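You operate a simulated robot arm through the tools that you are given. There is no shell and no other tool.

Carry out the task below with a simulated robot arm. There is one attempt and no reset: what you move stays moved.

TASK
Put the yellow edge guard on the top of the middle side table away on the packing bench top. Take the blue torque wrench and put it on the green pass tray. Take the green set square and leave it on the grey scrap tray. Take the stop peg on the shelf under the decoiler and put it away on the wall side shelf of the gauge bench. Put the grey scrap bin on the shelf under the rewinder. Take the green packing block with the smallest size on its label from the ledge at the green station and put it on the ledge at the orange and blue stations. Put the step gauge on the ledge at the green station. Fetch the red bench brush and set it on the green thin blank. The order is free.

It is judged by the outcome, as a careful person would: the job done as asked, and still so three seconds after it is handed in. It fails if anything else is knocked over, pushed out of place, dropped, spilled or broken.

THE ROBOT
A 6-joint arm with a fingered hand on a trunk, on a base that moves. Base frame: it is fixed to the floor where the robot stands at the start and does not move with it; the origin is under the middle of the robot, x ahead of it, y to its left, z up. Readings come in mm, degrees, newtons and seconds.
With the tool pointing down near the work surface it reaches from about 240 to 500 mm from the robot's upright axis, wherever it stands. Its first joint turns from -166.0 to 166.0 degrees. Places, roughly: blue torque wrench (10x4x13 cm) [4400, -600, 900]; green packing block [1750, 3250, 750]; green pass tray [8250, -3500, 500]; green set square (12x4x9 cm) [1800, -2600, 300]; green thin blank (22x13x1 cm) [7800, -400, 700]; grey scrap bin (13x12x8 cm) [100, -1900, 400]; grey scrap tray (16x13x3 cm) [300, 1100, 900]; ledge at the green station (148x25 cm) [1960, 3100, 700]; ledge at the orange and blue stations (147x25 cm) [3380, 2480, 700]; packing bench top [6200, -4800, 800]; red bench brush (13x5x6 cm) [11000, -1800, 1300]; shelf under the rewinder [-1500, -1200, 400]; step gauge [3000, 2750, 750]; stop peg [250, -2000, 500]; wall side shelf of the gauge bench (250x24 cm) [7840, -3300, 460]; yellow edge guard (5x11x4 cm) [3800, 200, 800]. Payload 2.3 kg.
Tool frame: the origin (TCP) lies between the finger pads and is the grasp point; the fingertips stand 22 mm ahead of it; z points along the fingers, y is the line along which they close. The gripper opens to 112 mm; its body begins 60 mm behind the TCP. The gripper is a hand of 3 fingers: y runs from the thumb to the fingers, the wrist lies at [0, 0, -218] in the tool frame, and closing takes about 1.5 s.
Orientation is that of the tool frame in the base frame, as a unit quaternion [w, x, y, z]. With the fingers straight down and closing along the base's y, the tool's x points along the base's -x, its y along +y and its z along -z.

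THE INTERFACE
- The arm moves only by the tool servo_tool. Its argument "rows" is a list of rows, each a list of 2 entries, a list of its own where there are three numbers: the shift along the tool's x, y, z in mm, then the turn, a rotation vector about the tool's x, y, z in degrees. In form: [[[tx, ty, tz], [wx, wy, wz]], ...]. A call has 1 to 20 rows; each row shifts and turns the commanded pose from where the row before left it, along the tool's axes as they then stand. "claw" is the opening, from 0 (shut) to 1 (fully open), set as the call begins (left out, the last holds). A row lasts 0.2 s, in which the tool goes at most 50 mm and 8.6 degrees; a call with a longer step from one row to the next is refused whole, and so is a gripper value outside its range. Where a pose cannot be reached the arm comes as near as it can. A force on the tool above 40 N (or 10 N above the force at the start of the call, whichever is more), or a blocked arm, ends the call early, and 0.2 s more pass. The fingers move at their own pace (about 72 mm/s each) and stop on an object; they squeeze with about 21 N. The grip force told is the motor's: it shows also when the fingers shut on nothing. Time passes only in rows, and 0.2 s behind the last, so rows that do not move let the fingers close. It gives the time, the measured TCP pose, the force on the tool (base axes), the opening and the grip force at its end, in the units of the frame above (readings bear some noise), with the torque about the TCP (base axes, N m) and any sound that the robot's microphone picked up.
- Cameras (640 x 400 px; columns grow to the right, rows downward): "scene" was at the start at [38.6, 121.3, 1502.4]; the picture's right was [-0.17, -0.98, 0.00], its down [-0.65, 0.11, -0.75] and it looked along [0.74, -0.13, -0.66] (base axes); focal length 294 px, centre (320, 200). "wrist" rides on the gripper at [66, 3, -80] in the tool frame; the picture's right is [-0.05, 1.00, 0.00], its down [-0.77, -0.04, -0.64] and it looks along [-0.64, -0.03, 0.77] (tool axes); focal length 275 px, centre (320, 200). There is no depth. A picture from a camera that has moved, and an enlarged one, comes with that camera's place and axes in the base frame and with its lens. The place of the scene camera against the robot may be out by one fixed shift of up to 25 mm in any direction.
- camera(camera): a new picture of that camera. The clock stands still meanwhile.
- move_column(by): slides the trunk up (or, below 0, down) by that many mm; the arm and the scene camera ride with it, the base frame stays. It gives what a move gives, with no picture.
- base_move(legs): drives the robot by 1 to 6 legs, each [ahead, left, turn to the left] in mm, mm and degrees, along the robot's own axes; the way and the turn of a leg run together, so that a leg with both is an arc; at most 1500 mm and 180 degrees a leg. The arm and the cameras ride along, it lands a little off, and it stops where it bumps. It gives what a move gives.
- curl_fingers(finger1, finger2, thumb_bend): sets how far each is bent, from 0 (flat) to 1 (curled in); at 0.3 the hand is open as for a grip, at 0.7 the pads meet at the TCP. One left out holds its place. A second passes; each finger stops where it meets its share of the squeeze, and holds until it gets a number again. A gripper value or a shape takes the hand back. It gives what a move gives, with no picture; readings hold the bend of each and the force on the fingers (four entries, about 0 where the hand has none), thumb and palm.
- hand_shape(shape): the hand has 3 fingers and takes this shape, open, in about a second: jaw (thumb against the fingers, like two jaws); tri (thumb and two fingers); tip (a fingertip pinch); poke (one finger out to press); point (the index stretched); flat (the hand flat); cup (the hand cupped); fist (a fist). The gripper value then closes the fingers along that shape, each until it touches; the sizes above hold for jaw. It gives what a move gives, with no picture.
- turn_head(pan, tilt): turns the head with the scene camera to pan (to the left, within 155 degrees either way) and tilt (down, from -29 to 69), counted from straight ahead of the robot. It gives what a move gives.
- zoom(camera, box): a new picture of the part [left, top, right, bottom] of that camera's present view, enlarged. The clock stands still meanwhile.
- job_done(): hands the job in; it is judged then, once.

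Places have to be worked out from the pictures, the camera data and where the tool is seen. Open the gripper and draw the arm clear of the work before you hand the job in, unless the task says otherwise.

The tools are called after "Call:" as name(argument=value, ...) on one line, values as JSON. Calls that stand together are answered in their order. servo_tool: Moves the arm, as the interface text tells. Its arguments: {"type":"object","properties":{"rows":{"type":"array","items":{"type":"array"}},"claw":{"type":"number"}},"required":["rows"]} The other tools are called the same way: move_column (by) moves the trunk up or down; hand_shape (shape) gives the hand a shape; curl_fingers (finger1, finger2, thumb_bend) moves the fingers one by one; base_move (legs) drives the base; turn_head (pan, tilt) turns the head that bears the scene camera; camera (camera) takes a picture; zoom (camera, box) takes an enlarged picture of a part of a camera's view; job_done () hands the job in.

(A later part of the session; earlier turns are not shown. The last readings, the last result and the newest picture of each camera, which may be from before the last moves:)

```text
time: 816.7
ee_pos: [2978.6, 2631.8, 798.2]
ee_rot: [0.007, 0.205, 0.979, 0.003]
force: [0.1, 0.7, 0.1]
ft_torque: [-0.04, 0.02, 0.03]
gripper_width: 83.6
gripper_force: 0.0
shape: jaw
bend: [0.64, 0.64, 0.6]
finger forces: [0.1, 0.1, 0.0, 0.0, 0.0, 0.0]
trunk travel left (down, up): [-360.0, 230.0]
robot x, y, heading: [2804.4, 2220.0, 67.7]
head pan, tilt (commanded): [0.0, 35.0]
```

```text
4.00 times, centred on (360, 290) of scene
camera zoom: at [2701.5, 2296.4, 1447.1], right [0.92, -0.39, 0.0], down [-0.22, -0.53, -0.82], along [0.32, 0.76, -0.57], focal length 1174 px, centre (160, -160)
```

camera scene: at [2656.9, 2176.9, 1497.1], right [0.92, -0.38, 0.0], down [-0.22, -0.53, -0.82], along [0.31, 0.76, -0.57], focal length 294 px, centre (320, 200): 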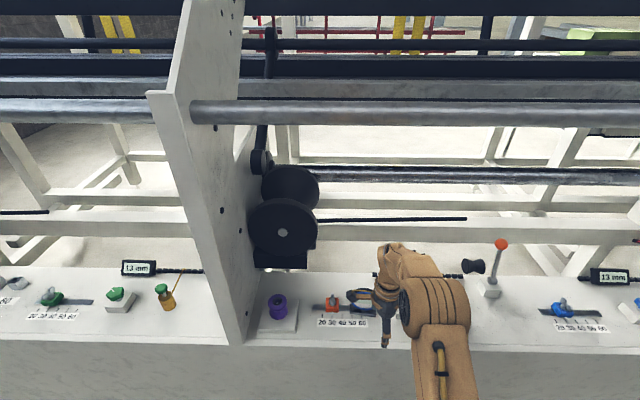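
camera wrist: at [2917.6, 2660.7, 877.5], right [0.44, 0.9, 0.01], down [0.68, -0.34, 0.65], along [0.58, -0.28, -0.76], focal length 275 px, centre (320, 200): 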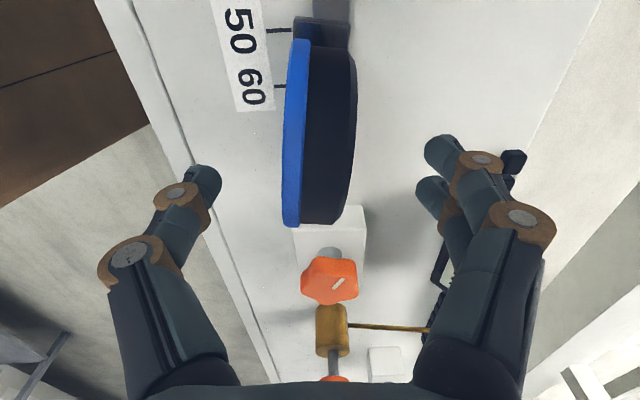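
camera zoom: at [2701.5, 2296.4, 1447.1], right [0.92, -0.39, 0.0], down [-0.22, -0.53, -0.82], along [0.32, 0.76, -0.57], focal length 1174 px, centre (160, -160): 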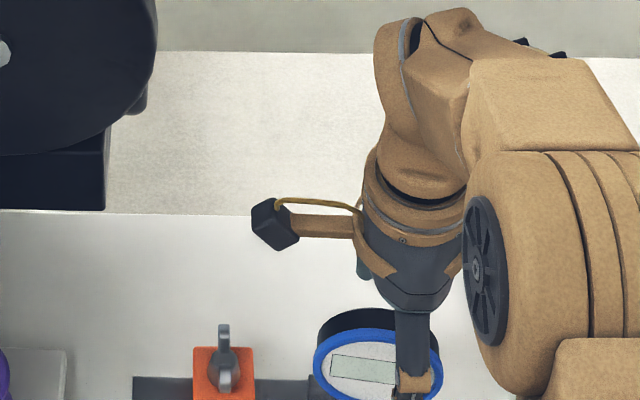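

Good. I lower another 33 mm so the pads span the disc's upper half, then close.

Call:
move_column(by=-33)

Call:
camera(camera="wrist")

Call:
servo_tool(rows=[[[0, 0, 0], [0, 0, 0]], [[0, 0, 0], [0, 0, 0]], [[0, 0, 0], [0, 0, 0]], [[0, 0, 0], [0, 0, 0]], [[0, 0, 0], [0, 0, 0]], [[0, 0, 0], [0, 0, 0]], [[0, 0, 0], [0, 0, 0]]], claw=0)

Call:
camera(camera="wrist")

Call:
zoom(camera="scene", box=[280, 240, 440, 340])

```text
time: 817.5
ee_pos: [2979.8, 2632.6, 765.9]
ee_rot: [0.007, 0.205, 0.979, 0.003]
force: [0.3, -0.1, 0.3]
ft_torque: [0.01, -0.01, 0.0]
gripper_width: 83.7
gripper_force: 0.1
shape: jaw
bend: [0.64, 0.64, 0.6]
finger forces: [0.0, 0.0, 0.0, 0.0, 0.0, 0.1]
trunk travel left (down, up): [-327.0, 263.0]
robot x, y, heading: [2803.2, 2219.9, 67.5]
head pan, tilt (commanded): [0.0, 35.0]
```

```text
taken
camera wrist: at [2917.6, 2660.7, 844.5], right [0.44, 0.9, 0.01], down [0.68, -0.34, 0.65], along [0.58, -0.28, -0.76], focal length 275 px, centre (320, 200)
```

wrist: 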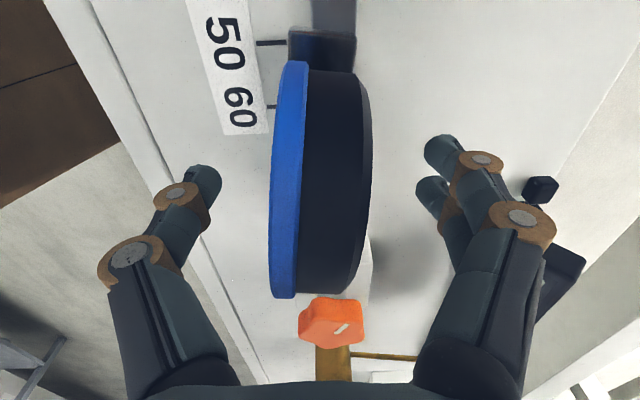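

```text
time: 819.1
ee_pos: [2977.9, 2632.2, 765.3]
ee_rot: [0.007, 0.206, 0.979, 0.003]
force: [-0.3, 0.7, -0.6]
ft_torque: [-0.01, -0.01, 0.02]
gripper_width: 19.1
gripper_force: 21.5
shape: jaw
bend: [0.73, 0.72, 0.7]
finger forces: [9.1, 9.6, 0.0, 0.1, 18.6, 0.0]
trunk travel left (down, up): [-327.0, 263.0]
robot x, y, heading: [2805.8, 2221.3, 67.3]
head pan, tilt (commanded): [0.0, 35.0]
```

```text
taken
camera wrist: at [2917.6, 2660.9, 844.4], right [0.44, 0.9, 0.01], down [0.68, -0.34, 0.65], along [0.58, -0.28, -0.76], focal length 275 px, centre (320, 200)
```

wrist: 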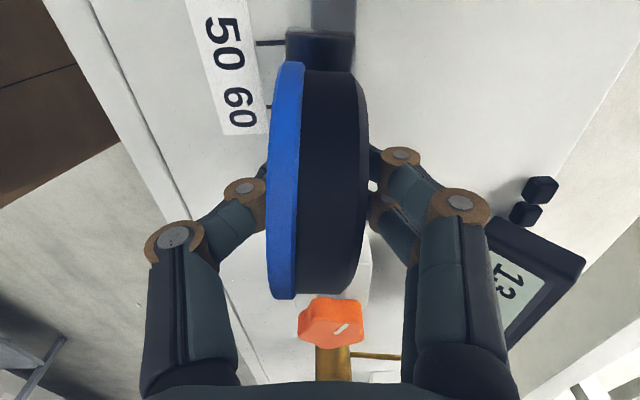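

```text
4.00 times, centred on (360, 290) of scene
camera zoom: at [2701.6, 2296.7, 1414.1], right [0.92, -0.39, 0.0], down [-0.22, -0.53, -0.82], along [0.32, 0.76, -0.57], focal length 1174 px, centre (160, -160)
```

zoom: 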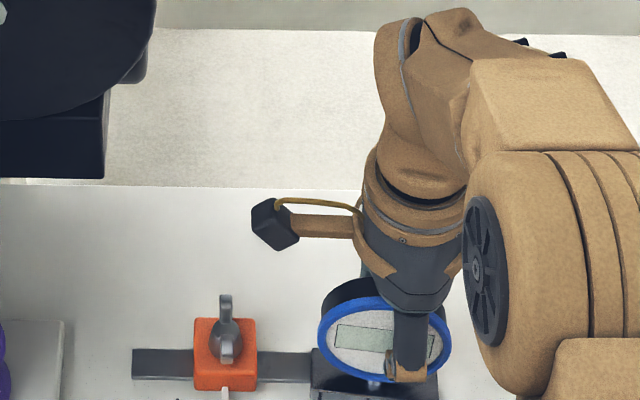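

A firm symmetrical grip. I raise the trunk 60 mm and check.

Call:
move_column(by=60)

Call:
camera(camera="wrist")

Call:
zoom(camera="scene", box=[280, 240, 440, 340])

```text
time: 820.1
ee_pos: [2979.2, 2631.5, 825.2]
ee_rot: [0.007, 0.206, 0.979, 0.003]
force: [0.9, 0.0, -2.4]
ft_torque: [-0.01, -0.01, -0.01]
gripper_width: 19.2
gripper_force: 21.0
shape: jaw
bend: [0.73, 0.72, 0.7]
finger forces: [9.0, 9.6, 0.0, 0.0, 18.5, 0.1]
trunk travel left (down, up): [-387.0, 203.0]
robot x, y, heading: [2802.6, 2221.8, 67.2]
head pan, tilt (commanded): [0.0, 35.0]
```

```text
taken
camera wrist: at [2917.6, 2661.0, 904.4], right [0.44, 0.9, 0.01], down [0.68, -0.34, 0.65], along [0.58, -0.28, -0.76], focal length 275 px, centre (320, 200)
```

wrist: 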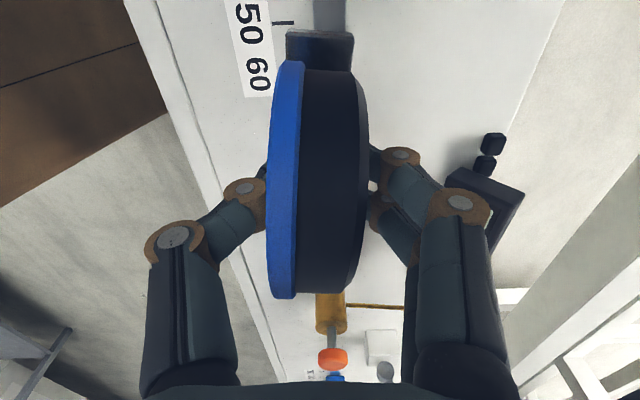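

```text
4.00 times, centred on (360, 290) of scene
camera zoom: at [2701.6, 2296.9, 1474.2], right [0.92, -0.39, 0.0], down [-0.22, -0.53, -0.82], along [0.32, 0.76, -0.57], focal length 1174 px, centre (160, -160)
```

zoom: 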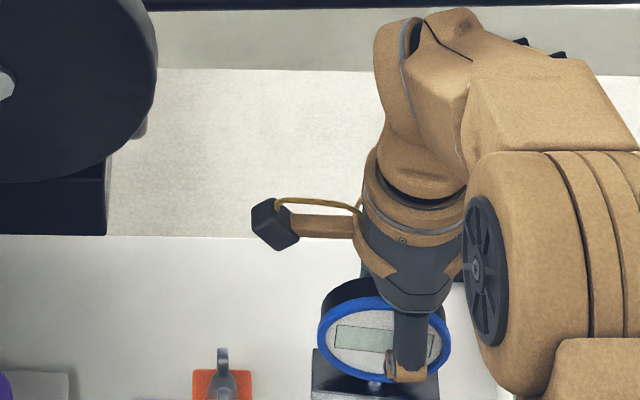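

The gauge with its foot is held. I back off 300 mm, strafe left ~1320 mm to the green station and look at the target spot.

Call:
move_column(by=60)

Call:
base_move(legs=[[-300, 0, 0], [0, 660, 0], [0, 655, 0]])

Call:
camera(camera="scene")

Call:
camera(camera="wrist")

```text
time: 821.1
ee_pos: [2977.6, 2632.4, 885.5]
ee_rot: [0.006, 0.206, 0.979, 0.002]
force: [0.7, 0.6, -1.7]
ft_torque: [0.02, 0.0, 0.0]
gripper_width: 19.2
gripper_force: 21.3
shape: jaw
bend: [0.73, 0.72, 0.7]
finger forces: [9.0, 9.6, 0.1, 0.0, 18.5, 0.1]
trunk travel left (down, up): [-447.0, 143.0]
robot x, y, heading: [2803.6, 2222.8, 67.6]
head pan, tilt (commanded): [0.0, 35.0]
```

```text
time: 829.6
ee_pos: [1649.2, 2862.3, 886.7]
ee_rot: [0.009, 0.206, 0.979, 0.003]
force: [-0.4, -0.1, -1.8]
ft_torque: [0.04, 0.0, 0.01]
gripper_width: 18.9
gripper_force: 21.1
shape: jaw
bend: [0.73, 0.72, 0.7]
finger forces: [9.1, 9.7, 0.0, 0.1, 18.8, 0.0]
trunk travel left (down, up): [-447.0, 143.0]
robot x, y, heading: [1477.1, 2454.5, 67.0]
head pan, tilt (commanded): [0.0, 35.0]
```

```text
taken
camera scene: at [1372.5, 2528.3, 1534.1], right [0.92, -0.39, 0.0], down [-0.22, -0.53, -0.82], along [0.32, 0.76, -0.57], focal length 294 px, centre (320, 200)
```

scene: 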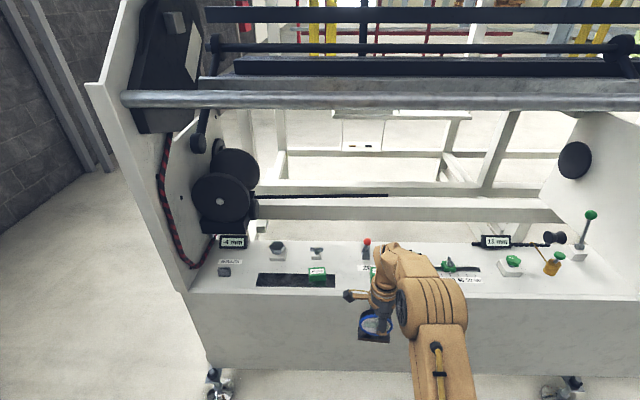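

```text
taken
camera wrist: at [1589.5, 2891.8, 964.4], right [0.45, 0.9, 0.01], down [0.68, -0.35, 0.65], along [0.58, -0.28, -0.76], focal length 275 px, centre (320, 200)
```

wrist: 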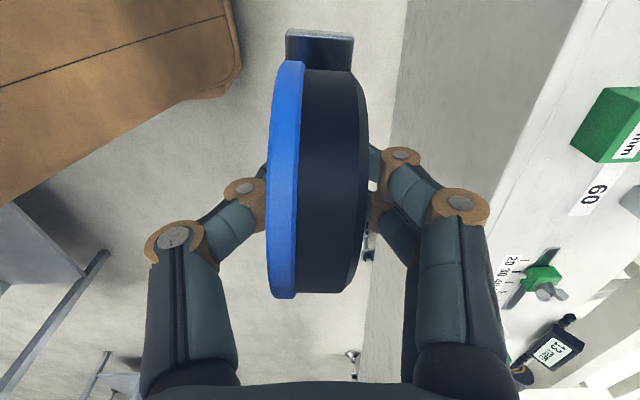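

Gauge foot is ~98 mm wide; the gap between the 30 mm block (right edge a≈325) and the 40 mm block (left edge a≈470) is ~145 mm, so I aim for its middle. I drive 296 mm ahead and 30 mm left, high above.

Call:
base_move(legs=[[296, 30, 0]])

Call:
camera(camera="scene")

Call:
camera(camera="wrist")

```text
time: 831.6
ee_pos: [1737.5, 3150.5, 885.7]
ee_rot: [0.006, 0.206, 0.979, 0.003]
force: [0.1, 1.3, -2.2]
ft_torque: [-0.02, -0.01, 0.02]
gripper_width: 18.8
gripper_force: 20.3
shape: jaw
bend: [0.73, 0.72, 0.7]
finger forces: [9.1, 9.6, 0.0, 0.1, 18.8, 0.1]
trunk travel left (down, up): [-447.0, 143.0]
robot x, y, heading: [1563.0, 2737.2, 67.3]
head pan, tilt (commanded): [0.0, 35.0]
```

```text
taken
camera scene: at [1460.5, 2815.5, 1534.1], right [0.92, -0.39, 0.0], down [-0.22, -0.53, -0.82], along [0.32, 0.75, -0.57], focal length 294 px, centre (320, 200)
```

scene: 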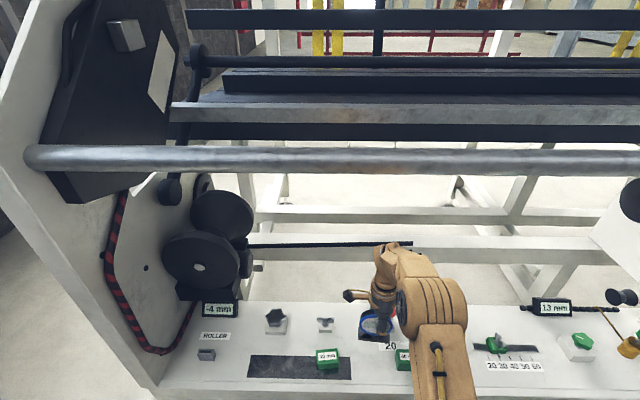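

```text
taken
camera wrist: at [1677.4, 3178.6, 964.1], right [0.45, 0.9, 0.01], down [0.68, -0.35, 0.65], along [0.58, -0.28, -0.76], focal length 275 px, centre (320, 200)
```

wrist: 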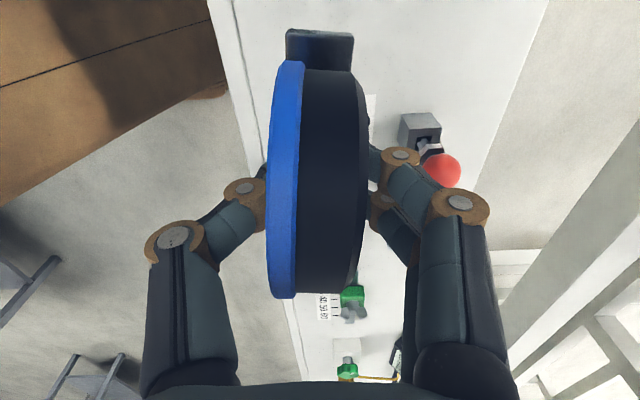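

Alignment is good (22 mm and 35 mm to the neighbouring blocks). I nudge 5 mm right and lower 90 mm, checking before contact.

Call:
servo_tool(rows=[[[-5, 0, 0], [0, 0, 0]], [[0, 0, 0], [0, 0, 0]]])

Call:
move_column(by=-70)

Call:
camera(camera="wrist")

Call:
zoom(camera="scene", box=[280, 270, 440, 370])

```text
time: 832.2
ee_pos: [1742.4, 3148.2, 884.8]
ee_rot: [0.006, 0.205, 0.979, 0.003]
force: [0.0, 0.0, -2.1]
ft_torque: [-0.05, 0.01, 0.04]
gripper_width: 19.2
gripper_force: 20.8
shape: jaw
bend: [0.73, 0.72, 0.7]
finger forces: [9.0, 9.6, 0.0, 0.0, 18.7, 0.0]
trunk travel left (down, up): [-447.0, 143.0]
robot x, y, heading: [1558.2, 2742.6, 67.2]
head pan, tilt (commanded): [0.0, 35.0]
```

```text
time: 833.3
ee_pos: [1743.4, 3147.2, 815.8]
ee_rot: [0.007, 0.205, 0.979, 0.003]
force: [0.9, -0.2, -2.3]
ft_torque: [-0.02, 0.0, 0.01]
gripper_width: 19.2
gripper_force: 21.2
shape: jaw
bend: [0.73, 0.72, 0.7]
finger forces: [8.9, 9.5, 0.0, 0.1, 18.7, 0.0]
trunk travel left (down, up): [-377.0, 213.0]
robot x, y, heading: [1565.1, 2738.1, 67.3]
head pan, tilt (commanded): [0.0, 35.0]
```

```text
taken
camera wrist: at [1681.7, 3176.0, 894.4], right [0.45, 0.9, 0.01], down [0.68, -0.35, 0.65], along [0.58, -0.28, -0.76], focal length 275 px, centre (320, 200)
```

wrist: 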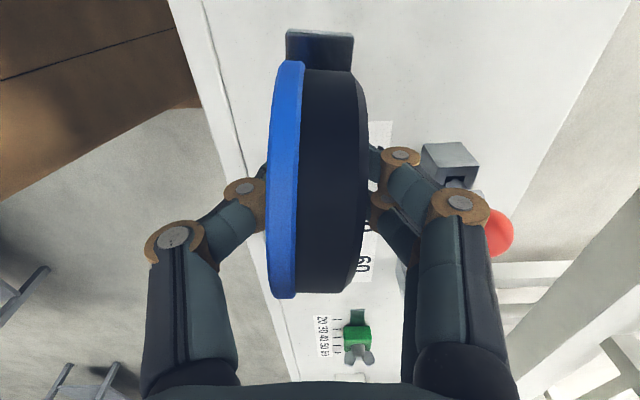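

```text
4.00 times, centred on (360, 320) of scene
camera zoom: at [1460.3, 2814.5, 1464.1], right [0.92, -0.39, 0.0], down [-0.22, -0.53, -0.82], along [0.32, 0.76, -0.57], focal length 1174 px, centre (160, -280)
```

zoom: 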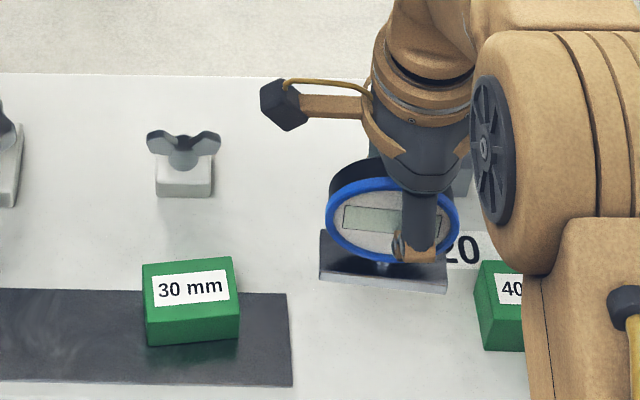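

The gauge hangs between the blocks with clear margins. I lower 40 mm more, then in small steps to contact.

Call:
move_column(by=-40)

Call:
servo_tool(rows=[[[0, 0, 3], [0, 0, 0]], [[0, 0, 3], [0, 0, 0]], [[0, 0, 0], [0, 0, 0]]])

Call:
servo_tool(rows=[[[0, 0, 2], [0, 0, 0]], [[0, 0, 0], [0, 0, 0]]])

Call:
servo_tool(rows=[[[0, 0, 2], [0, 0, 0]], [[0, 0, 0], [0, 0, 0]]])

Call:
zoom(camera="scene", box=[280, 250, 440, 350])

```text
time: 834.1
ee_pos: [1742.3, 3146.7, 775.8]
ee_rot: [0.007, 0.207, 0.978, 0.003]
force: [0.8, 0.0, -2.2]
ft_torque: [0.0, 0.01, 0.02]
gripper_width: 18.9
gripper_force: 21.6
shape: jaw
bend: [0.73, 0.72, 0.7]
finger forces: [9.0, 9.6, 0.0, 0.0, 18.7, 0.1]
trunk travel left (down, up): [-337.0, 253.0]
robot x, y, heading: [1561.5, 2739.6, 67.4]
head pan, tilt (commanded): [0.0, 35.0]
```

```text
time: 835.0
ee_pos: [1741.7, 3147.5, 769.1]
ee_rot: [0.007, 0.206, 0.979, 0.003]
force: [0.1, -0.9, -2.3]
ft_torque: [0.01, 0.0, -0.01]
gripper_width: 18.9
gripper_force: 20.9
shape: jaw
bend: [0.73, 0.72, 0.7]
finger forces: [9.0, 9.7, 0.1, 0.1, 18.7, 0.0]
trunk travel left (down, up): [-337.0, 253.0]
robot x, y, heading: [1565.2, 2737.9, 67.1]
head pan, tilt (commanded): [0.0, 35.0]
```

```text
time: 835.5
ee_pos: [1743.0, 3147.7, 767.0]
ee_rot: [0.007, 0.206, 0.978, 0.002]
force: [0.7, 0.1, -2.2]
ft_torque: [-0.01, 0.02, 0.01]
gripper_width: 18.9
gripper_force: 21.3
shape: jaw
bend: [0.73, 0.72, 0.7]
finger forces: [8.9, 9.7, 0.0, 0.0, 18.7, 0.0]
trunk travel left (down, up): [-337.0, 253.0]
robot x, y, heading: [1564.3, 2737.1, 67.1]
head pan, tilt (commanded): [0.0, 35.0]
```

```text
time: 836.1
ee_pos: [1743.2, 3148.3, 764.7]
ee_rot: [0.007, 0.206, 0.979, 0.003]
force: [-1.1, 0.7, 2.3]
ft_torque: [-0.01, -0.01, 0.0]
gripper_width: 19.2
gripper_force: 20.4
shape: jaw
bend: [0.73, 0.72, 0.7]
finger forces: [9.6, 10.0, 0.1, 0.0, 19.3, 0.0]
trunk travel left (down, up): [-337.0, 253.0]
robot x, y, heading: [1564.8, 2740.0, 67.1]
head pan, tilt (commanded): [0.0, 35.0]
```

```text
4.00 times, centred on (360, 300) of scene
camera zoom: at [1460.0, 2814.1, 1424.2], right [0.92, -0.39, 0.0], down [-0.22, -0.53, -0.82], along [0.32, 0.76, -0.57], focal length 1174 px, centre (160, -200)
```

zoom: 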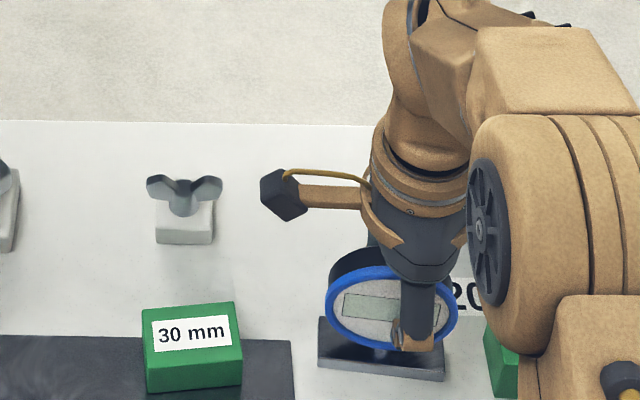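

The gauge's foot is on the ledge (contact at z≈765, as where it was picked up). I open and lift the hand straight up.

Call:
servo_tool(rows=[[[0, 0, 0], [0, 0, 0]], [[0, 0, 0], [0, 0, 0]], [[0, 0, 0], [0, 0, 0]], [[0, 0, 0], [0, 0, 0]]], claw=0.7)

Call:
camera(camera="wrist")

Call:
move_column(by=120)

Call:
zoom(camera="scene", box=[280, 270, 440, 370])

```text
time: 837.1
ee_pos: [1743.7, 3147.3, 764.4]
ee_rot: [0.006, 0.206, 0.978, 0.003]
force: [-0.2, 0.2, 0.5]
ft_torque: [0.01, -0.02, 0.0]
gripper_width: 78.0
gripper_force: 0.2
shape: jaw
bend: [0.67, 0.67, 0.64]
finger forces: [0.1, 0.0, 0.0, 0.0, 0.1, 0.1]
trunk travel left (down, up): [-337.0, 253.0]
robot x, y, heading: [1560.7, 2736.2, 67.2]
head pan, tilt (commanded): [0.0, 35.0]
```

```text
taken
camera wrist: at [1682.5, 3176.4, 843.8], right [0.45, 0.9, 0.01], down [0.68, -0.35, 0.65], along [0.58, -0.28, -0.76], focal length 275 px, centre (320, 200)
```

wrist: 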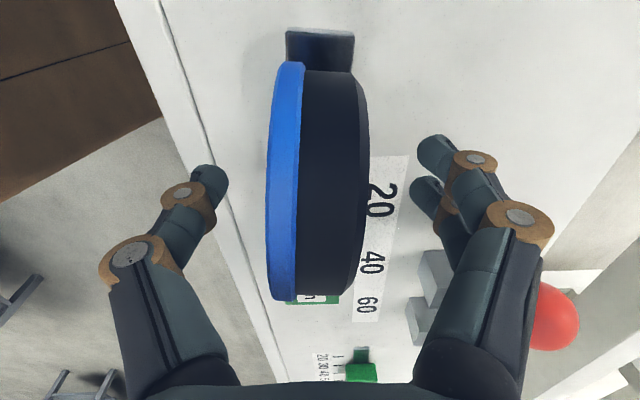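

```text
time: 838.6
ee_pos: [1743.2, 3147.4, 883.9]
ee_rot: [0.007, 0.206, 0.978, 0.003]
force: [-0.2, -0.3, 0.3]
ft_torque: [0.01, -0.01, -0.01]
gripper_width: 77.9
gripper_force: 0.1
shape: jaw
bend: [0.67, 0.67, 0.64]
finger forces: [0.0, 0.0, 0.0, 0.0, 0.0, 0.0]
trunk travel left (down, up): [-457.0, 133.0]
robot x, y, heading: [1564.1, 2737.6, 67.3]
head pan, tilt (commanded): [0.0, 35.0]
```

```text
4.00 times, centred on (360, 320) of scene
camera zoom: at [1460.2, 2814.4, 1544.1], right [0.92, -0.39, 0.0], down [-0.22, -0.53, -0.82], along [0.32, 0.76, -0.57], focal length 1174 px, centre (160, -280)
```

zoom: 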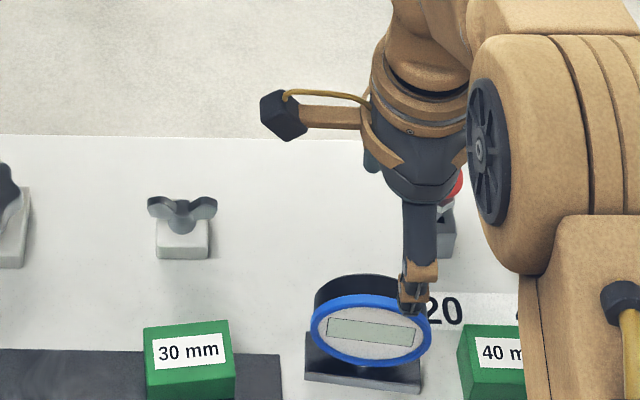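

The step gauge stands on the green ledge. Now the 30 mm block: I shift 170 mm left so that the wrist camera sees it from above.

Call:
base_move(legs=[[0, 170, 0]])

Call:
camera(camera="wrist")

Call:
zoom(camera="scene", box=[300, 270, 460, 370])

```text
time: 840.1
ee_pos: [1582.1, 3213.9, 883.7]
ee_rot: [0.008, 0.205, 0.979, 0.003]
force: [-0.1, -0.2, 0.3]
ft_torque: [0.04, -0.01, -0.02]
gripper_width: 78.1
gripper_force: 0.0
shape: jaw
bend: [0.67, 0.67, 0.64]
finger forces: [0.0, 0.0, 0.0, 0.0, 0.1, 0.0]
trunk travel left (down, up): [-457.0, 133.0]
robot x, y, heading: [1404.8, 2805.6, 67.4]
head pan, tilt (commanded): [0.0, 35.0]
```

```text
taken
camera wrist: at [1521.7, 3243.2, 963.7], right [0.44, 0.9, 0.01], down [0.68, -0.34, 0.65], along [0.58, -0.28, -0.76], focal length 275 px, centre (320, 200)
```

wrist: 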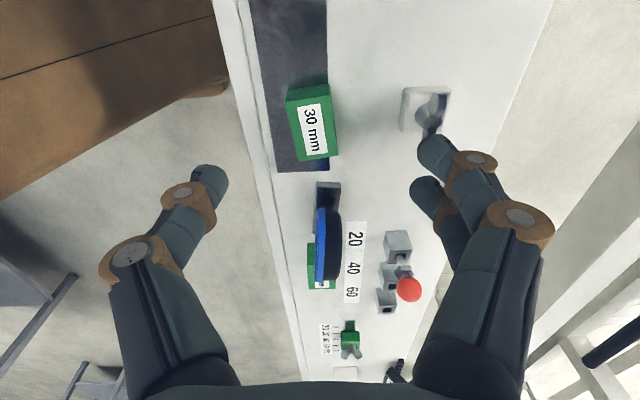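

```text
4.00 times, centred on (380, 320) of scene
camera zoom: at [1300.7, 2880.3, 1544.0], right [0.92, -0.38, 0.0], down [-0.22, -0.53, -0.82], along [0.31, 0.76, -0.57], focal length 1174 px, centre (80, -280)
```

zoom: 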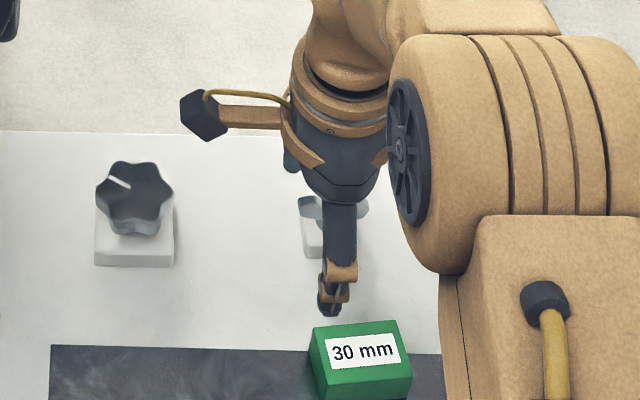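

The 30 mm block's centre is at a≈271, b≈3569, turned ~6°. I move 40 mm right/6 mm back, turn the hand to match and lower 100 mm.

Call:
base_move(legs=[[-6, -40, 0]])

Call:
servo_tool(rows=[[[0, 0, 0], [0, 0, -6]], [[0, 0, 0], [0, 0, 0]]])

Call:
move_column(by=-100)

Call:
camera(camera="wrist")

Call:
zoom(camera="scene", box=[280, 240, 440, 340])

```text
time: 841.0
ee_pos: [1617.7, 3192.4, 885.7]
ee_rot: [0.007, 0.203, 0.979, 0.003]
force: [-0.4, -0.1, -0.2]
ft_torque: [0.01, 0.03, 0.03]
gripper_width: 78.1
gripper_force: 0.1
shape: jaw
bend: [0.67, 0.67, 0.64]
finger forces: [0.0, 0.0, 0.0, 0.0, 0.0, 0.0]
trunk travel left (down, up): [-457.0, 133.0]
robot x, y, heading: [1440.8, 2786.7, 67.3]
head pan, tilt (commanded): [0.0, 35.0]
```

```text
time: 841.6
ee_pos: [1617.1, 3192.9, 884.0]
ee_rot: [0.008, 0.153, 0.988, 0.003]
force: [0.1, 0.0, -0.1]
ft_torque: [-0.01, 0.01, 0.0]
gripper_width: 78.1
gripper_force: 0.0
shape: jaw
bend: [0.67, 0.67, 0.64]
finger forces: [0.0, 0.0, 0.1, 0.0, 0.0, 0.0]
trunk travel left (down, up): [-457.0, 133.0]
robot x, y, heading: [1443.3, 2782.7, 67.7]
head pan, tilt (commanded): [0.0, 35.0]
```

```text
time: 842.9
ee_pos: [1616.4, 3194.1, 784.0]
ee_rot: [0.007, 0.153, 0.988, 0.002]
force: [0.8, 0.7, -0.6]
ft_torque: [0.01, 0.05, 0.02]
gripper_width: 77.8
gripper_force: 0.1
shape: jaw
bend: [0.67, 0.67, 0.64]
finger forces: [0.1, 0.0, 0.0, 0.0, 0.0, 0.0]
trunk travel left (down, up): [-357.0, 233.0]
robot x, y, heading: [1437.6, 2781.6, 67.5]
head pan, tilt (commanded): [0.0, 35.0]
```

```text
taken
camera wrist: at [1553.7, 3215.9, 863.6], right [0.34, 0.94, 0.01], down [0.71, -0.27, 0.65], along [0.61, -0.22, -0.76], focal length 275 px, centre (320, 200)
```

wrist: 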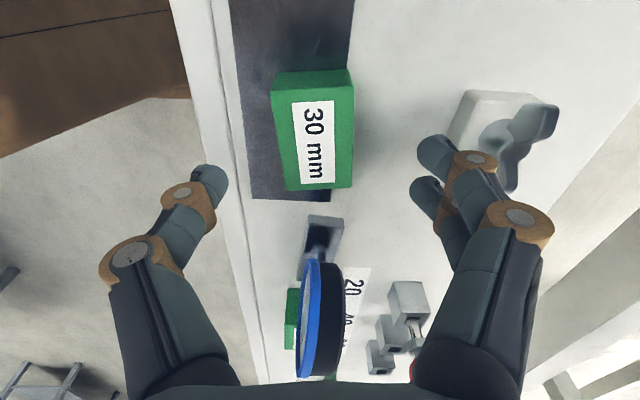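

```text
4.00 times, centred on (360, 290) of scene
camera zoom: at [1336.1, 2858.9, 1444.2], right [0.92, -0.38, 0.0], down [-0.22, -0.53, -0.82], along [0.31, 0.76, -0.57], focal length 1174 px, centre (160, -160)
```

zoom: 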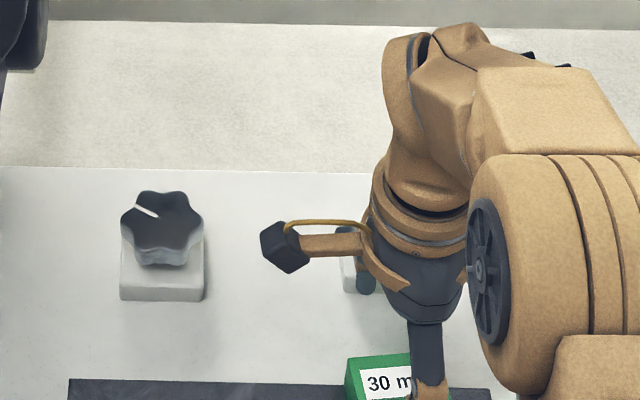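

The block is centred lengthwise and ~6 mm nearer me than the hand's centre. I shift 6 mm back and lower to z≈731, then close.

Call:
servo_tool(rows=[[[0, -6, 0], [0, 0, 0]], [[0, 0, 0], [0, 0, 0]]])

Call:
move_column(by=-46)

Call:
camera(camera="wrist")

Call:
servo_tool(rows=[[[0, 0, 3], [0, 0, 0]], [[0, 0, 3], [0, 0, 0]], [[0, 0, 0], [0, 0, 0]]])

```text
time: 843.5
ee_pos: [1615.8, 3188.3, 783.7]
ee_rot: [0.008, 0.152, 0.988, 0.003]
force: [-0.1, -0.2, 0.5]
ft_torque: [0.0, -0.02, -0.01]
gripper_width: 78.0
gripper_force: 0.0
shape: jaw
bend: [0.67, 0.67, 0.64]
finger forces: [0.0, 0.0, 0.0, 0.0, 0.0, 0.0]
trunk travel left (down, up): [-357.0, 233.0]
robot x, y, heading: [1441.6, 2785.7, 67.6]
head pan, tilt (commanded): [0.0, 35.0]
```

```text
time: 844.4
ee_pos: [1615.7, 3189.6, 737.1]
ee_rot: [0.007, 0.152, 0.988, 0.002]
force: [0.5, 1.1, 0.5]
ft_torque: [-0.02, 0.01, 0.02]
gripper_width: 77.8
gripper_force: 0.1
shape: jaw
bend: [0.67, 0.67, 0.64]
finger forces: [0.1, 0.0, 0.1, 0.1, 0.0, 0.0]
trunk travel left (down, up): [-311.0, 279.0]
robot x, y, heading: [1437.8, 2783.1, 67.5]
head pan, tilt (commanded): [0.0, 35.0]
```

```text
taken
camera wrist: at [1551.7, 3210.5, 817.3], right [0.34, 0.94, 0.01], down [0.71, -0.27, 0.65], along [0.61, -0.22, -0.76], focal length 275 px, centre (320, 200)
```

wrist: 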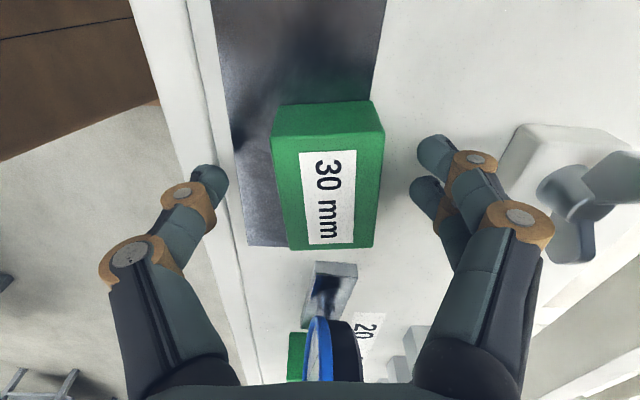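

```text
time: 845.2
ee_pos: [1614.9, 3187.8, 733.1]
ee_rot: [0.007, 0.152, 0.988, 0.002]
force: [-0.4, -0.1, -0.3]
ft_torque: [0.01, 0.02, 0.01]
gripper_width: 78.1
gripper_force: 0.1
shape: jaw
bend: [0.67, 0.67, 0.64]
finger forces: [0.0, 0.0, 0.1, 0.0, 0.0, 0.1]
trunk travel left (down, up): [-311.0, 279.0]
robot x, y, heading: [1442.6, 2783.7, 67.5]
head pan, tilt (commanded): [0.0, 35.0]
```

Centred. I close on the block.

Call:
servo_tool(rows=[[[0, 2, 1], [0, 0, 0]], [[0, 0, 0], [0, 0, 0]], [[0, 0, 0], [0, 0, 0]], [[0, 0, 0], [0, 0, 0]], [[0, 0, 0], [0, 0, 0]], [[0, 0, 0], [0, 0, 0]]], claw=0)

Call:
camera(camera="wrist")

Call:
move_column(by=30)

Call:
camera(camera="wrist")

```text
time: 846.6
ee_pos: [1615.7, 3189.9, 731.9]
ee_rot: [0.006, 0.152, 0.988, 0.003]
force: [-0.5, -0.1, -0.2]
ft_torque: [0.0, 0.0, 0.0]
gripper_width: 34.1
gripper_force: 21.4
shape: jaw
bend: [0.74, 0.74, 0.7]
finger forces: [9.4, 9.5, 0.1, 0.0, 19.3, 0.0]
trunk travel left (down, up): [-311.0, 279.0]
robot x, y, heading: [1441.1, 2782.6, 67.6]
head pan, tilt (commanded): [0.0, 35.0]
```

```text
taken
camera wrist: at [1552.1, 3212.5, 810.2], right [0.34, 0.94, 0.01], down [0.71, -0.27, 0.65], along [0.61, -0.22, -0.76], focal length 275 px, centre (320, 200)
```

wrist: 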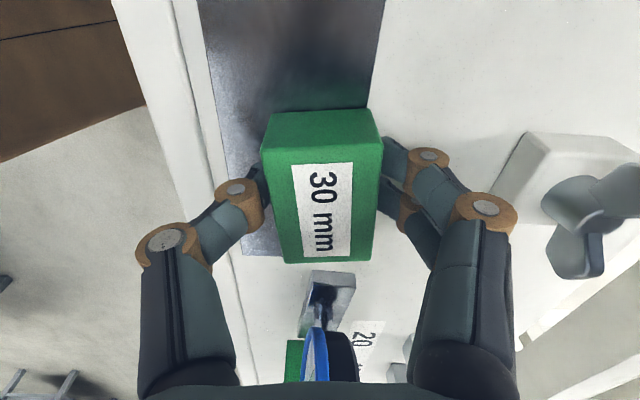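

```text
time: 847.4
ee_pos: [1616.5, 3191.4, 760.7]
ee_rot: [0.008, 0.152, 0.988, 0.002]
force: [-0.3, -0.3, -4.5]
ft_torque: [0.02, 0.01, 0.05]
gripper_width: 34.4
gripper_force: 20.5
shape: jaw
bend: [0.74, 0.73, 0.7]
finger forces: [9.5, 9.4, 0.0, 0.0, 19.0, 0.0]
trunk travel left (down, up): [-341.0, 249.0]
robot x, y, heading: [1441.4, 2783.5, 67.7]
head pan, tilt (commanded): [0.0, 35.0]
```

```text
taken
camera wrist: at [1552.2, 3212.8, 840.0], right [0.34, 0.94, 0.01], down [0.71, -0.27, 0.65], along [0.61, -0.22, -0.76], focal length 275 px, centre (320, 200)
```

wrist: 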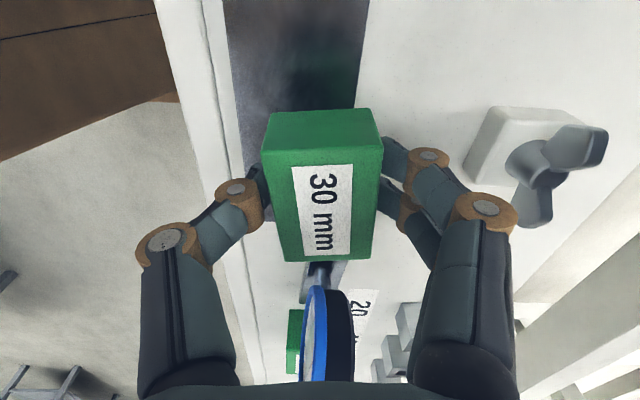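

The 30 mm block is held well. I raise it, back off and strafe right ~1475 mm to the orange/blue ledge, to the spot where the gauge stood.

Call:
move_column(by=130)

Call:
base_move(legs=[[-300, 0, 0], [0, -740, 0], [0, -735, 0]])

Call:
camera(camera="scene")

Call:
camera(camera="wrist")

```text
time: 848.9
ee_pos: [1615.6, 3190.1, 890.9]
ee_rot: [0.007, 0.151, 0.988, 0.001]
force: [0.5, -0.3, -5.6]
ft_torque: [0.02, 0.04, 0.02]
gripper_width: 34.2
gripper_force: 21.0
shape: jaw
bend: [0.74, 0.73, 0.7]
finger forces: [9.6, 9.4, 0.0, 0.0, 18.9, 0.0]
trunk travel left (down, up): [-471.0, 119.0]
robot x, y, heading: [1438.4, 2784.5, 67.7]
head pan, tilt (commanded): [0.0, 35.0]
```

```text
time: 858.1
ee_pos: [2852.2, 2371.4, 890.8]
ee_rot: [0.008, 0.151, 0.988, 0.003]
force: [0.3, 0.1, -6.3]
ft_torque: [0.0, -0.02, 0.01]
gripper_width: 34.1
gripper_force: 21.4
shape: jaw
bend: [0.74, 0.73, 0.7]
finger forces: [9.5, 9.4, 0.0, 0.0, 19.0, 0.1]
trunk travel left (down, up): [-471.0, 119.0]
robot x, y, heading: [2676.9, 1966.1, 67.5]
head pan, tilt (commanded): [0.0, 35.0]
```

```text
taken
camera scene: at [2573.1, 2040.8, 1558.2], right [0.92, -0.38, 0.0], down [-0.22, -0.53, -0.82], along [0.31, 0.76, -0.57], focal length 294 px, centre (320, 200)
```

scene: 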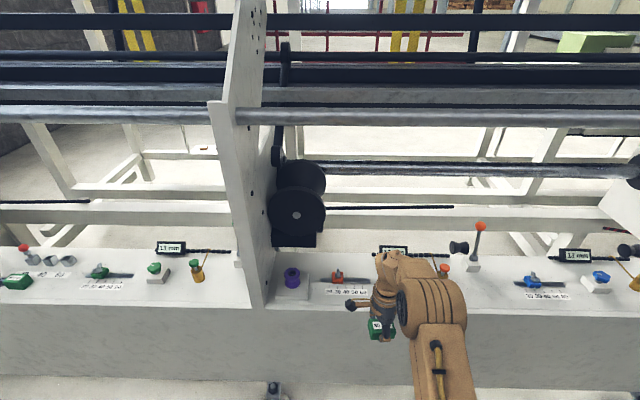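

```text
taken
camera wrist: at [2788.7, 2394.0, 970.0], right [0.34, 0.94, 0.01], down [0.72, -0.27, 0.65], along [0.61, -0.22, -0.76], focal length 275 px, centre (320, 200)
```

wrist: 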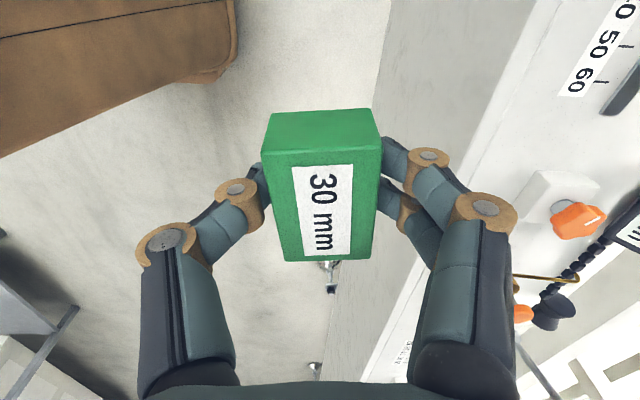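

Rather than the tight gap by the slider, there is an open stretch of this ledge further right (between the orange lever and the blue slider). I strafe 450 mm right and look at it.

Call:
base_move(legs=[[0, -450, 0]])

Call:
camera(camera="scene")

Call:
zoom(camera="scene", box=[240, 200, 480, 350])

Call:
camera(camera="wrist")

```text
time: 860.8
ee_pos: [3267.1, 2201.9, 891.1]
ee_rot: [0.006, 0.149, 0.989, 0.002]
force: [0.0, -0.4, -5.3]
ft_torque: [-0.02, 0.08, -0.02]
gripper_width: 34.3
gripper_force: 20.9
shape: jaw
bend: [0.74, 0.73, 0.7]
finger forces: [9.5, 9.5, 0.0, 0.1, 19.0, 0.0]
trunk travel left (down, up): [-471.0, 119.0]
robot x, y, heading: [3090.0, 1794.2, 67.6]
head pan, tilt (commanded): [0.0, 35.0]
```

```text
taken
camera scene: at [2989.8, 1868.7, 1558.2], right [0.93, -0.38, 0.0], down [-0.22, -0.53, -0.82], along [0.31, 0.76, -0.57], focal length 294 px, centre (320, 200)
```

scene: 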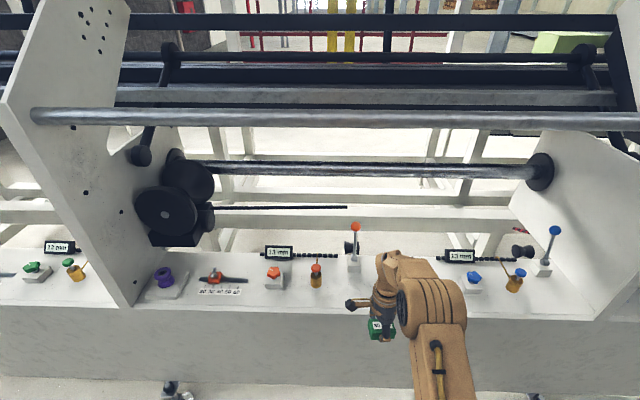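

```text
2.67 times, centred on (360, 275) of scene
camera zoom: at [2989.8, 1868.7, 1558.2], right [0.93, -0.38, 0.0], down [-0.22, -0.53, -0.82], along [0.31, 0.76, -0.57], focal length 783 px, centre (213, 0)
```

zoom: 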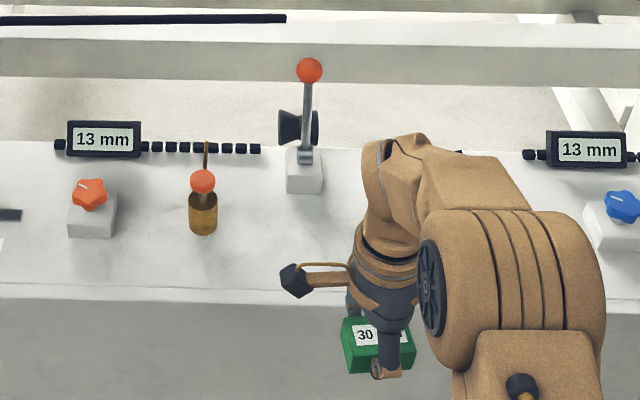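

```text
taken
camera wrist: at [3203.8, 2222.9, 970.0], right [0.34, 0.94, 0.01], down [0.72, -0.26, 0.65], along [0.61, -0.22, -0.76], focal length 275 px, centre (320, 200)
```

wrist: 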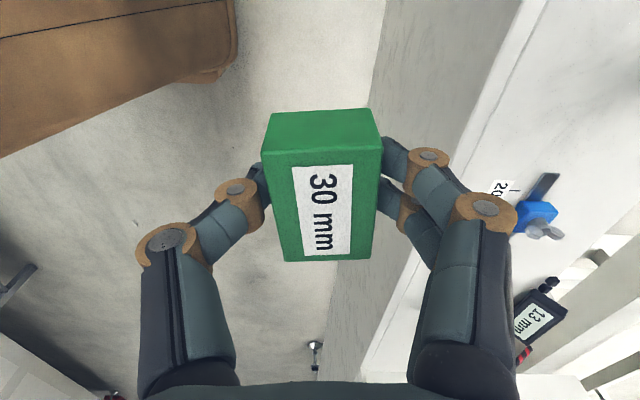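

The spot in front of the orange lever is free (lever base starts ~80 mm behind, blue rail ~70 mm to the right). I drive 268 mm ahead and 15 mm right at height.

Call:
base_move(legs=[[268, -15, 0]])

Call:
camera(camera="wrist")

Call:
camera(camera="scene")

```text
time: 862.7
ee_pos: [3380.9, 2442.1, 891.4]
ee_rot: [0.007, 0.149, 0.989, 0.002]
force: [0.0, 0.5, -4.8]
ft_torque: [-0.02, 0.05, 0.0]
gripper_width: 34.0
gripper_force: 21.1
shape: jaw
bend: [0.74, 0.73, 0.7]
finger forces: [9.5, 9.6, 0.0, 0.1, 19.1, 0.0]
trunk travel left (down, up): [-471.0, 119.0]
robot x, y, heading: [3206.2, 2033.9, 67.8]
head pan, tilt (commanded): [0.0, 35.0]
```

```text
taken
camera wrist: at [3317.4, 2463.2, 969.7], right [0.34, 0.94, 0.01], down [0.72, -0.26, 0.65], along [0.61, -0.22, -0.76], focal length 275 px, centre (320, 200)
```

wrist: 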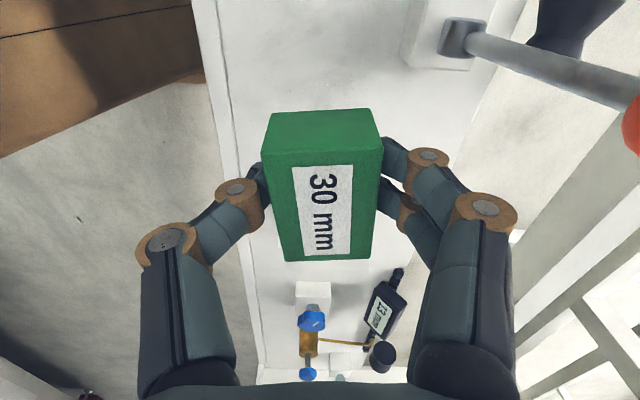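

```text
taken
camera scene: at [3103.4, 2109.4, 1558.1], right [0.93, -0.38, 0.0], down [-0.22, -0.53, -0.82], along [0.31, 0.76, -0.57], focal length 294 px, centre (320, 200)
```

scene: 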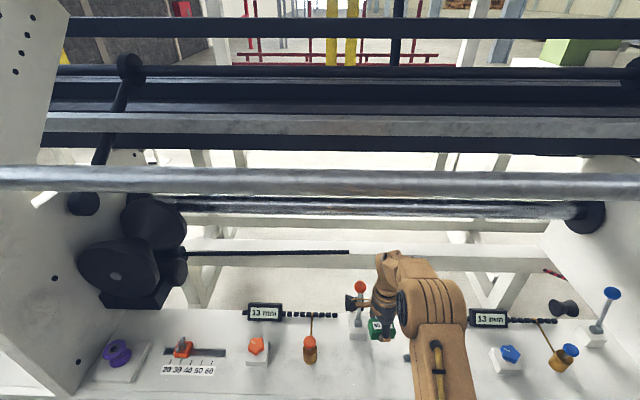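

The lever base begins ~70 mm beyond the hand; I pull back 8 mm for clearance and lower 120 mm.

Call:
servo_tool(rows=[[[0, -8, 0], [0, 0, 0]], [[0, 0, 0], [0, 0, 0]]])

Call:
move_column(by=-120)

Call:
camera(camera="wrist")

Call:
zoom(camera="scene", box=[300, 250, 460, 350])

```text
time: 863.3
ee_pos: [3378.0, 2433.0, 890.7]
ee_rot: [0.007, 0.149, 0.989, 0.002]
force: [0.4, 0.3, -6.1]
ft_torque: [-0.02, 0.07, 0.0]
gripper_width: 34.2
gripper_force: 21.4
shape: jaw
bend: [0.74, 0.73, 0.7]
finger forces: [9.6, 9.7, 0.0, 0.0, 19.2, 0.0]
trunk travel left (down, up): [-471.0, 119.0]
robot x, y, heading: [3207.9, 2038.8, 67.6]
head pan, tilt (commanded): [0.0, 35.0]
```

```text
time: 864.8
ee_pos: [3380.1, 2433.7, 771.5]
ee_rot: [0.008, 0.149, 0.989, 0.001]
force: [-0.5, 0.5, -5.3]
ft_torque: [-0.04, 0.02, 0.0]
gripper_width: 33.9
gripper_force: 21.2
shape: jaw
bend: [0.74, 0.73, 0.7]
finger forces: [9.5, 9.6, 0.0, 0.0, 19.2, 0.1]
trunk travel left (down, up): [-351.0, 239.0]
robot x, y, heading: [3206.3, 2032.1, 67.9]
head pan, tilt (commanded): [0.0, 35.0]
```

```text
taken
camera wrist: at [3315.0, 2455.0, 850.1], right [0.34, 0.94, 0.01], down [0.72, -0.26, 0.65], along [0.61, -0.22, -0.76], focal length 275 px, centre (320, 200)
```

wrist: 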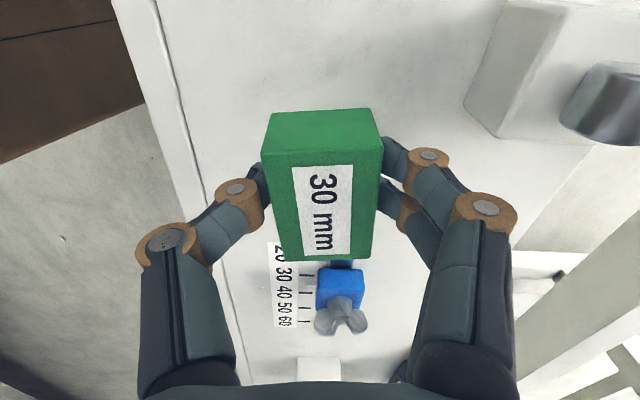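

```text
4.00 times, centred on (380, 300) of scene
camera zoom: at [3103.0, 2108.4, 1438.1], right [0.93, -0.38, 0.0], down [-0.22, -0.53, -0.82], along [0.31, 0.76, -0.57], focal length 1174 px, centre (80, -200)
```

zoom: 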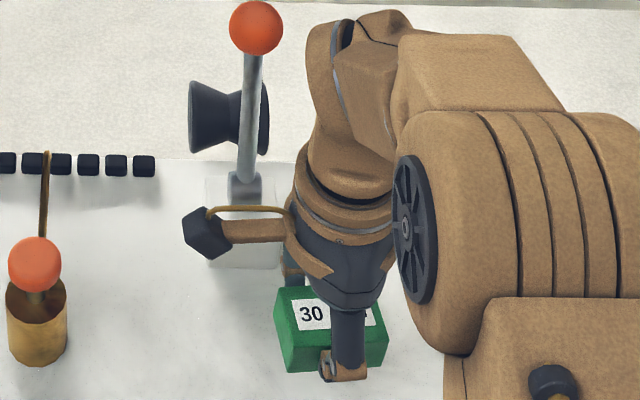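

Clear on all sides. I lower 32 mm and then in small steps to contact.

Call:
move_column(by=-32)

Call:
servo_tool(rows=[[[0, 0, 2], [0, 0, 0]], [[0, 0, 2], [0, 0, 0]], [[0, 0, 0], [0, 0, 0]]])

Call:
servo_tool(rows=[[[0, 0, 2], [0, 0, 0]], [[0, 0, 0], [0, 0, 0]]])

Call:
servo_tool(rows=[[[0, 0, 1.5], [0, 0, 0]], [[0, 0, 0], [0, 0, 0]]])

```text
time: 865.6
ee_pos: [3378.5, 2432.7, 738.4]
ee_rot: [0.008, 0.15, 0.989, 0.002]
force: [-0.8, 0.5, -6.5]
ft_torque: [-0.03, 0.02, 0.04]
gripper_width: 34.3
gripper_force: 20.6
shape: jaw
bend: [0.74, 0.73, 0.7]
finger forces: [9.6, 9.6, 0.0, 0.0, 19.2, 0.1]
trunk travel left (down, up): [-319.0, 271.0]
robot x, y, heading: [3205.4, 2035.1, 67.7]
head pan, tilt (commanded): [0.0, 35.0]
```

```text
time: 866.4
ee_pos: [3377.6, 2432.4, 734.6]
ee_rot: [0.007, 0.149, 0.989, 0.002]
force: [0.6, -0.5, -5.7]
ft_torque: [0.03, 0.03, 0.01]
gripper_width: 34.3
gripper_force: 21.3
shape: jaw
bend: [0.74, 0.73, 0.7]
finger forces: [9.6, 9.6, 0.0, 0.1, 19.1, 0.0]
trunk travel left (down, up): [-319.0, 271.0]
robot x, y, heading: [3202.4, 2035.1, 67.8]
head pan, tilt (commanded): [0.0, 35.0]
```

```text
time: 867.0
ee_pos: [3378.5, 2433.8, 733.1]
ee_rot: [0.008, 0.149, 0.989, 0.002]
force: [-0.4, 0.2, -5.5]
ft_torque: [-0.04, 0.04, 0.0]
gripper_width: 34.3
gripper_force: 20.4
shape: jaw
bend: [0.74, 0.73, 0.7]
finger forces: [9.6, 9.6, 0.0, 0.0, 19.2, 0.0]
trunk travel left (down, up): [-319.0, 271.0]
robot x, y, heading: [3205.9, 2035.6, 67.9]
head pan, tilt (commanded): [0.0, 35.0]
```

```text
time: 867.6
ee_pos: [3379.6, 2433.2, 731.7]
ee_rot: [0.007, 0.149, 0.989, 0.002]
force: [0.7, -0.1, -6.6]
ft_torque: [0.0, 0.07, 0.02]
gripper_width: 34.1
gripper_force: 20.8
shape: jaw
bend: [0.74, 0.73, 0.7]
finger forces: [9.5, 9.6, 0.0, 0.1, 19.1, 0.0]
trunk travel left (down, up): [-319.0, 271.0]
robot x, y, heading: [3204.5, 2036.4, 68.0]
head pan, tilt (commanded): [0.0, 35.0]
```

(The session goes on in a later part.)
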